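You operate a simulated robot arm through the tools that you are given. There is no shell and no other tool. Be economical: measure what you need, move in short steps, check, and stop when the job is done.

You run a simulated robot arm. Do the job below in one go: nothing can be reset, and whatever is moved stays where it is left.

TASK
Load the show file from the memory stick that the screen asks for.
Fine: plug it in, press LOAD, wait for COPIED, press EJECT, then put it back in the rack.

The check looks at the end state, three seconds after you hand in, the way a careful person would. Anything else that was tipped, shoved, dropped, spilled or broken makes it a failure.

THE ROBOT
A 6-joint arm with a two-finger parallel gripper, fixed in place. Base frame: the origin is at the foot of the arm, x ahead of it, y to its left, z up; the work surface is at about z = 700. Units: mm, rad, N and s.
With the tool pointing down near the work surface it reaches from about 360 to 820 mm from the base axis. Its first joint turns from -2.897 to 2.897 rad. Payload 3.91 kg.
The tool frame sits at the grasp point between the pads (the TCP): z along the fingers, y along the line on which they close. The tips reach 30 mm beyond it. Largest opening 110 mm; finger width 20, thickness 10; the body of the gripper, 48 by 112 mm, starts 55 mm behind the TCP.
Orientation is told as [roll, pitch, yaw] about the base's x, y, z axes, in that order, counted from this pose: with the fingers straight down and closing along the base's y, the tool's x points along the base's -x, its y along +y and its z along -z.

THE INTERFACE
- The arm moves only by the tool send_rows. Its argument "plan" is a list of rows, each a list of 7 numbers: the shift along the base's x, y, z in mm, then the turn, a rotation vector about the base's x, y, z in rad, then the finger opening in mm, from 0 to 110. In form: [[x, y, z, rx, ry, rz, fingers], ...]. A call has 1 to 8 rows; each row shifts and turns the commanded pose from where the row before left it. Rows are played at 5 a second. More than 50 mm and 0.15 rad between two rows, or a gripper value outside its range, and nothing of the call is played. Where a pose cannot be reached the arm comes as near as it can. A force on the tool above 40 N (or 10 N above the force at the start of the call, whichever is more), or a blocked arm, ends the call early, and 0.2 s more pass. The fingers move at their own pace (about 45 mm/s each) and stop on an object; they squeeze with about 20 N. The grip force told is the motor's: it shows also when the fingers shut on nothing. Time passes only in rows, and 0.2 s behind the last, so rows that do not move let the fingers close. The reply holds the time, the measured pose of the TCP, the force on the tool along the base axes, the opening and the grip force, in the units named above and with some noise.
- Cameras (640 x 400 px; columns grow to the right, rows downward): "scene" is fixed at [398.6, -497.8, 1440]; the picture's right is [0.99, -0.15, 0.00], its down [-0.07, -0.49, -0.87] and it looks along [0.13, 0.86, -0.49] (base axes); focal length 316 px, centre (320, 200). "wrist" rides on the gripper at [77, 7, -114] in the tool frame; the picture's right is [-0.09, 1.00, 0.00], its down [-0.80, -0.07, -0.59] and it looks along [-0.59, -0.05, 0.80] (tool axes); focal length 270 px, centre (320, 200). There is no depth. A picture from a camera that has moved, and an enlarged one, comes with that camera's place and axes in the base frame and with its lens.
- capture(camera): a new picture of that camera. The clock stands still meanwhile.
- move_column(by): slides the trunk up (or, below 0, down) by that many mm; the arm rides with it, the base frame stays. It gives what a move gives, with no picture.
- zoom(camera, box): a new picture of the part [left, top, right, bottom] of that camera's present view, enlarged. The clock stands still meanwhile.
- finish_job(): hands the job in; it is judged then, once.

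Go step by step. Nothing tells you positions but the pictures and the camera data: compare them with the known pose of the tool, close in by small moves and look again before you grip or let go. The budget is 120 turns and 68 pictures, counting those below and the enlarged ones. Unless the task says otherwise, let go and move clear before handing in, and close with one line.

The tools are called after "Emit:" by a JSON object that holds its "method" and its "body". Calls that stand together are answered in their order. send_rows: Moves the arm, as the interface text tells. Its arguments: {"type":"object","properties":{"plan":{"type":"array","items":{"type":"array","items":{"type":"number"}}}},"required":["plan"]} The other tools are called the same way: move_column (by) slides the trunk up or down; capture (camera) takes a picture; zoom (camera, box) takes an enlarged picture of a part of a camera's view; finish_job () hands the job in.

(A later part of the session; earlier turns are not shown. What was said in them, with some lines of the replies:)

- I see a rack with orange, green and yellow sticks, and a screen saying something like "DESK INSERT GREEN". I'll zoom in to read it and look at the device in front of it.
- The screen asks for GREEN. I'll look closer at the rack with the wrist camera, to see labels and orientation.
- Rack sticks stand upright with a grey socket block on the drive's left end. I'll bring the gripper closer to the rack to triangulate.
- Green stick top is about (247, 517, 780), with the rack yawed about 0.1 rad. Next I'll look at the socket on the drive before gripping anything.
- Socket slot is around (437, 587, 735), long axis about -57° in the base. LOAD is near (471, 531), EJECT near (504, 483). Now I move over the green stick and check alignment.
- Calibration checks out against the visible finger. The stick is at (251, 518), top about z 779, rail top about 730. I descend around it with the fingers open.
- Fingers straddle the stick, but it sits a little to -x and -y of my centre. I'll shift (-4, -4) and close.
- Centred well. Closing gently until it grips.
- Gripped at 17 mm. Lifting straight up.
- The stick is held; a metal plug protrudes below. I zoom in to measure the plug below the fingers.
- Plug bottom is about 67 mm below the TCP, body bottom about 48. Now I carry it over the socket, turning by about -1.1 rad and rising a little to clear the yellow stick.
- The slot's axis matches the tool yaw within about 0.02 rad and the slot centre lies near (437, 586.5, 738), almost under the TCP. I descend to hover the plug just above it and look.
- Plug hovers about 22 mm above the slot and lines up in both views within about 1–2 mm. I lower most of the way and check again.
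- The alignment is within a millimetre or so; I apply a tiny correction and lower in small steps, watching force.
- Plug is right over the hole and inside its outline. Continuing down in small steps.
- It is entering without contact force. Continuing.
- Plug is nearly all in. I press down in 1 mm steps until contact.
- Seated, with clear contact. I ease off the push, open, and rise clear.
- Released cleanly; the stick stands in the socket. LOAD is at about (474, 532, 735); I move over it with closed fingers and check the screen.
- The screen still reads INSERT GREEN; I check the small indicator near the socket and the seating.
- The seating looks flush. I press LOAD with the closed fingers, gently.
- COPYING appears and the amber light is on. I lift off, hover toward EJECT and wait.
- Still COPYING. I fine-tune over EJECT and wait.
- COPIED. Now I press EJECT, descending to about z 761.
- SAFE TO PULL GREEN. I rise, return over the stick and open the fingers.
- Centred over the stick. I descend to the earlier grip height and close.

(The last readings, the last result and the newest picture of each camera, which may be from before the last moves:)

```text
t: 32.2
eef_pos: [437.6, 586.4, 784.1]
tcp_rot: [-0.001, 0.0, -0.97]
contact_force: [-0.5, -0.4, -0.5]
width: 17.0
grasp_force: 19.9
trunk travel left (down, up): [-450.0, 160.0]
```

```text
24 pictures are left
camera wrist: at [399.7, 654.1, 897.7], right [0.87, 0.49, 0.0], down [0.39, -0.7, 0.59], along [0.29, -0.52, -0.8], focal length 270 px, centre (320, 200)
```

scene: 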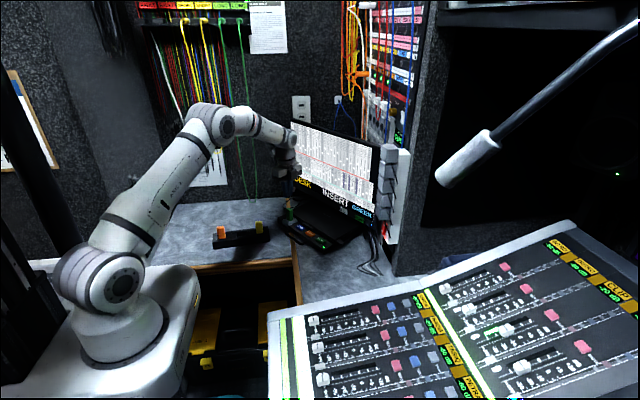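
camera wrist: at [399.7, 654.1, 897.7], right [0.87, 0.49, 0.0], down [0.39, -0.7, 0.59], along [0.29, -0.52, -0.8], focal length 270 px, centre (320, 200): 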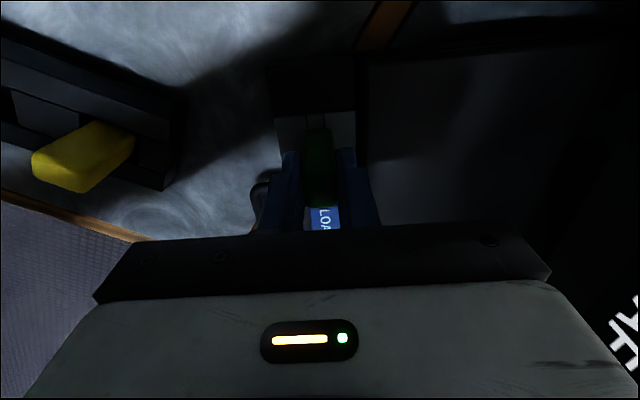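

Gripped. Pulling it straight up.

Emit:
{"method": "send_rows", "body": {"plan": [[0, 0, 5, 0, 0, 0, 8], [0, 0, 10, 0, 0, 0, 8], [0, 0, 15, 0, 0, 0, 8], [0, 0, 30, 0, 0, 0, 8], [0, 0, 30, 0, 0, 0, 8], [0, 0, 25, 0, 0, 0, 8], [0, 0, 0, 0, 0, 0, 8]]}}

Emit:
{"method": "zoom", "body": {"camera": "scene", "box": [260, 150, 360, 240]}}

```text
t: 33.8
eef_pos: [439.4, 587.7, 897.3]
tcp_rot: [-0.001, 0.0, -0.971]
contact_force: [-0.4, -1.0, -0.8]
width: 16.8
grasp_force: 20.1
trunk travel left (down, up): [-450.0, 160.0]
```

```text
4.44 times, centred on (310, 195) of scene
camera zoom: at [398.6, -497.8, 1440.0], right [0.99, -0.15, 0.0], down [-0.07, -0.49, -0.87], along [0.13, 0.86, -0.49], focal length 1405 px, centre (364, 222)
```

zoom: 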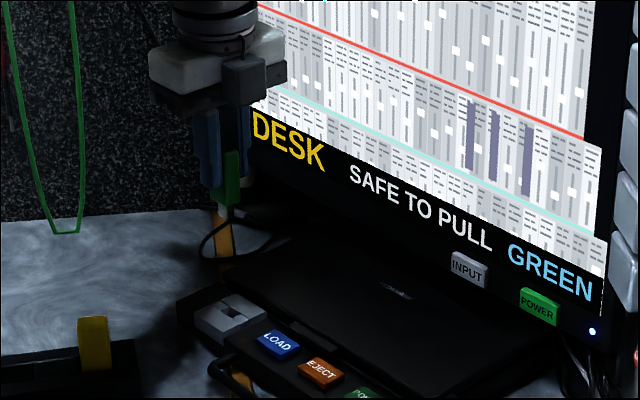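

Out cleanly. Carrying it back over the empty middle rack slot, reversing my motion exactly.

Emit:
{"method": "send_rows", "body": {"plan": [[-23.7, -9, 0, 0, 0, 0.13375, 8], [-23.7, -9, 0, 0, 0, 0.13375, 8], [-23.7, -9, 0, 0, 0, 0.13375, 8], [-23.7, -9, 0, 0, 0, 0.13375, 8], [-23.7, -9, 0, 0, 0, 0.13375, 8], [-23.7, -9, 0, 0, 0, 0.13375, 8], [-23.7, -9, 0, 0, 0, 0.13375, 8], [-23.7, -9.1, 0, 0, 0, 0.13375, 8]]}}

Emit:
{"method": "send_rows", "body": {"plan": [[0, 0, -20, 0, 0, 0, 8], [0, 0, -20, 0, 0, 0, 8], [0, 0, -20, 0, 0, 0, 8], [0, 0, -10, 0, 0, 0, 8], [0, 0, 0, 0, 0, 0, 8]]}}

Emit:
{"method": "zoom", "body": {"camera": "scene", "box": [215, 200, 275, 250]}}

Emit:
{"method": "zoom", "body": {"camera": "wrist", "box": [256, 40, 384, 220]}}

```text
t: 35.6
eef_pos: [247.0, 515.5, 899.1]
tcp_rot: [-0.001, 0.001, 0.103]
contact_force: [0.3, 0.1, -0.3]
width: 17.0
grasp_force: 20.1
trunk travel left (down, up): [-450.0, 160.0]
```

```text
t: 36.8
eef_pos: [248.6, 515.9, 829.6]
tcp_rot: [0.001, 0.0, 0.099]
contact_force: [0.3, -0.1, -0.9]
width: 17.0
grasp_force: 20.0
trunk travel left (down, up): [-450.0, 160.0]
```

```text
8.00 times, centred on (245, 225) of scene
camera zoom: at [398.6, -497.8, 1440.0], right [0.99, -0.15, 0.0], down [-0.07, -0.49, -0.87], along [0.13, 0.86, -0.49], focal length 2528 px, centre (920, 0)
```

zoom: 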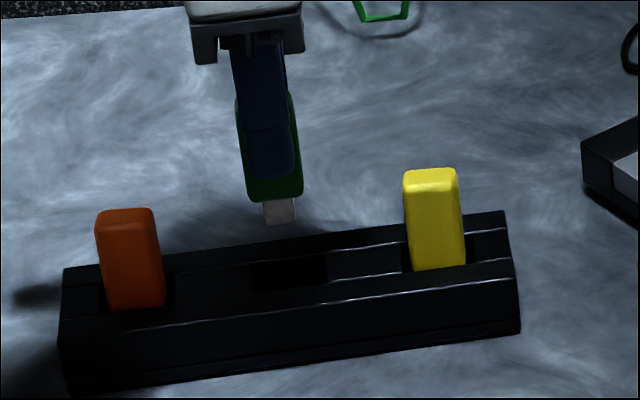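

```text
2.22 times, centred on (320, 130) of wrist
camera zoom: at [170.1, 515.0, 943.3], right [-0.01, 1.0, 0.0], down [0.8, 0.01, 0.59], along [0.59, 0.01, -0.8], focal length 601 px, centre (320, 356)
```

zoom: 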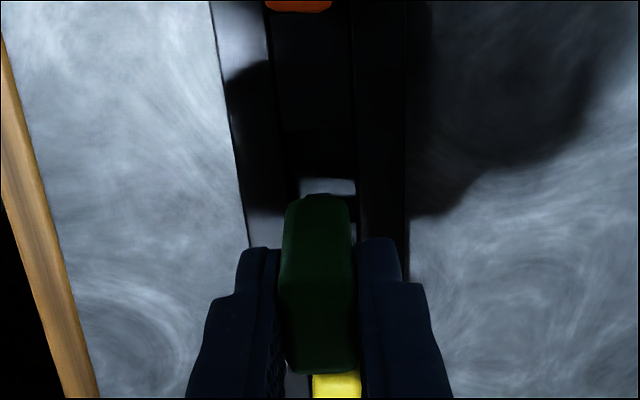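

Aligned with the empty slot. Lowering in steps.

Emit:
{"method": "send_rows", "body": {"plan": [[0, 0, -15, 0, 0, 0, 8], [0, 0, -10, 0, 0, 0, 8], [0, 0, -8, 0, 0, 0, 8], [0, 0, -5, 0, 0, 0, 8], [0, 0, -4, 0, 0, 0, 8], [0, 0, -4, 0, 0, 0, 8], [0, 0, 0, 0, 0, 0, 8]]}}

Emit:
{"method": "zoom", "body": {"camera": "scene", "box": [215, 200, 275, 250]}}

```text
t: 38.4
eef_pos: [247.7, 515.0, 783.0]
tcp_rot: [-0.001, 0.001, 0.1]
contact_force: [-0.1, -0.1, -0.1]
width: 17.1
grasp_force: 19.9
trunk travel left (down, up): [-450.0, 160.0]
```

```text
8.00 times, centred on (245, 225) of scene
camera zoom: at [398.6, -497.8, 1440.0], right [0.99, -0.15, 0.0], down [-0.07, -0.49, -0.87], along [0.13, 0.86, -0.49], focal length 2528 px, centre (920, 0)
```

zoom: 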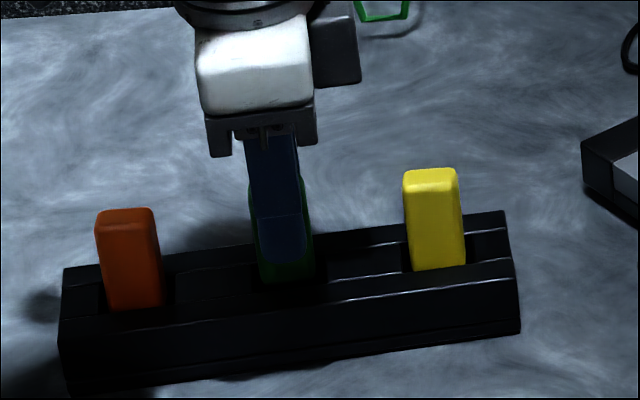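

Entering cleanly. The last millimetres with force watched.

Emit:
{"method": "send_rows", "body": {"plan": [[0, 0, -3, 0, 0, 0, 8], [0, 0, -2, 0, 0, 0, 8], [0, 0, -1.5, 0, 0, 0, 8], [0, 0, -1, 0, 0, 0, 8], [0, 0, -1, 0, 0, 0, 8], [0, 0, 0, 0, 0, 0, 8]]}}

```text
t: 39.8
eef_pos: [249.1, 515.7, 774.1]
tcp_rot: [0.0, 0.001, 0.099]
contact_force: [-0.3, 1.1, 1.3]
width: 16.9
grasp_force: 20.1
trunk travel left (down, up): [-450.0, 160.0]
```

Emit:
{"method": "send_rows", "body": {"plan": [[0, 0, -1, 0, 0, 0, 8], [0, 0, 0, 0, 0, 0, 8]]}}

Emit:
{"method": "zoom", "body": {"camera": "scene", "box": [215, 200, 275, 250]}}

```text
t: 40.4
eef_pos: [247.9, 514.5, 774.4]
tcp_rot: [0.003, -0.003, 0.1]
contact_force: [-0.2, 0.7, 13.8]
width: 17.2
grasp_force: 20.7
trunk travel left (down, up): [-450.0, 160.0]
```

```text
8.00 times, centred on (245, 225) of scene
camera zoom: at [398.6, -497.8, 1440.0], right [0.99, -0.15, 0.0], down [-0.07, -0.49, -0.87], along [0.13, 0.86, -0.49], focal length 2528 px, centre (920, 0)
```

zoom: 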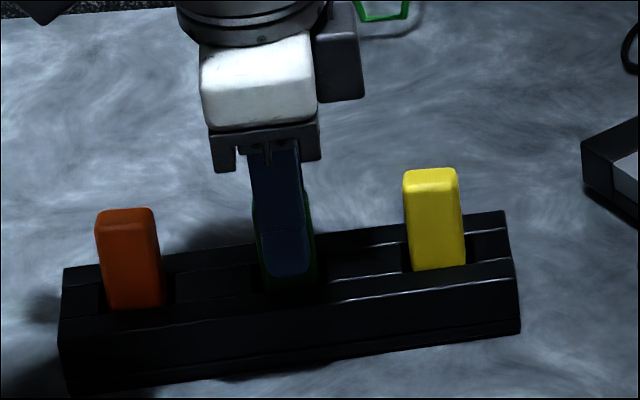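

Bottomed at the original height. I relax 1 mm, open, and rise clear.

Emit:
{"method": "send_rows", "body": {"plan": [[0, 0, 1, 0, 0, 0, 8], [0, 0, 0, 0, 0, 0, 28], [0, 0, 0, 0, 0, 0, 50], [0, 0, 10, 0, 0, 0, 50], [0, 0, 40, 0, 0, 0, 50], [0, 0, 45, 0, 0, 0, 50], [-30, 0, 40, 0, 0, 0, 50], [0, 0, 0, 0, 0, 0, 50]]}}

Emit:
{"method": "zoom", "body": {"camera": "scene", "box": [205, 170, 405, 260]}}

Emit:
{"method": "zoom", "body": {"camera": "scene", "box": [215, 200, 275, 250]}}

```text
t: 42.2
eef_pos: [216.8, 512.6, 908.3]
tcp_rot: [0.001, 0.0, 0.1]
contact_force: [-0.3, -0.1, 0.2]
width: 49.8
grasp_force: 0.1
trunk travel left (down, up): [-450.0, 160.0]
```

```text
3.20 times, centred on (305, 215) of scene
camera zoom: at [398.6, -497.8, 1440.0], right [0.99, -0.15, 0.0], down [-0.07, -0.49, -0.87], along [0.13, 0.86, -0.49], focal length 1011 px, centre (368, 152)
```

zoom: 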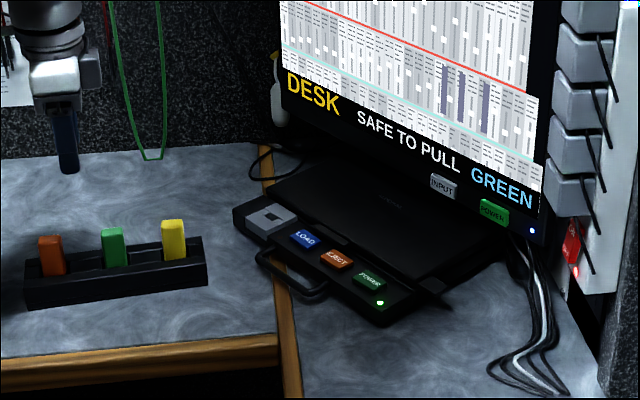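

```text
8.00 times, centred on (245, 225) of scene
camera zoom: at [398.6, -497.8, 1440.0], right [0.99, -0.15, 0.0], down [-0.07, -0.49, -0.87], along [0.13, 0.86, -0.49], focal length 2528 px, centre (920, 0)
```

zoom: 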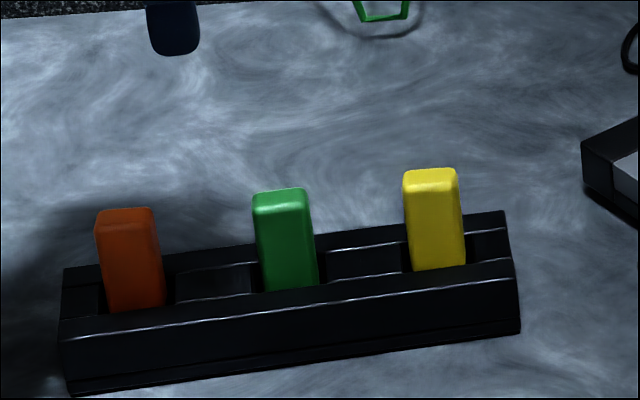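

The green stick is back in the rack exactly as it was, the screen reads SAFE TO PULL, and the arm is clear. I'm handing in.

Emit:
{"method": "finish_job", "body": {}}

```text
The job is handed in.
```

The show file was loaded from the green stick. The screen showed COPIED, then SAFE TO PULL after EJECT, and the stick is back in its rack slot with nothing else disturbed.
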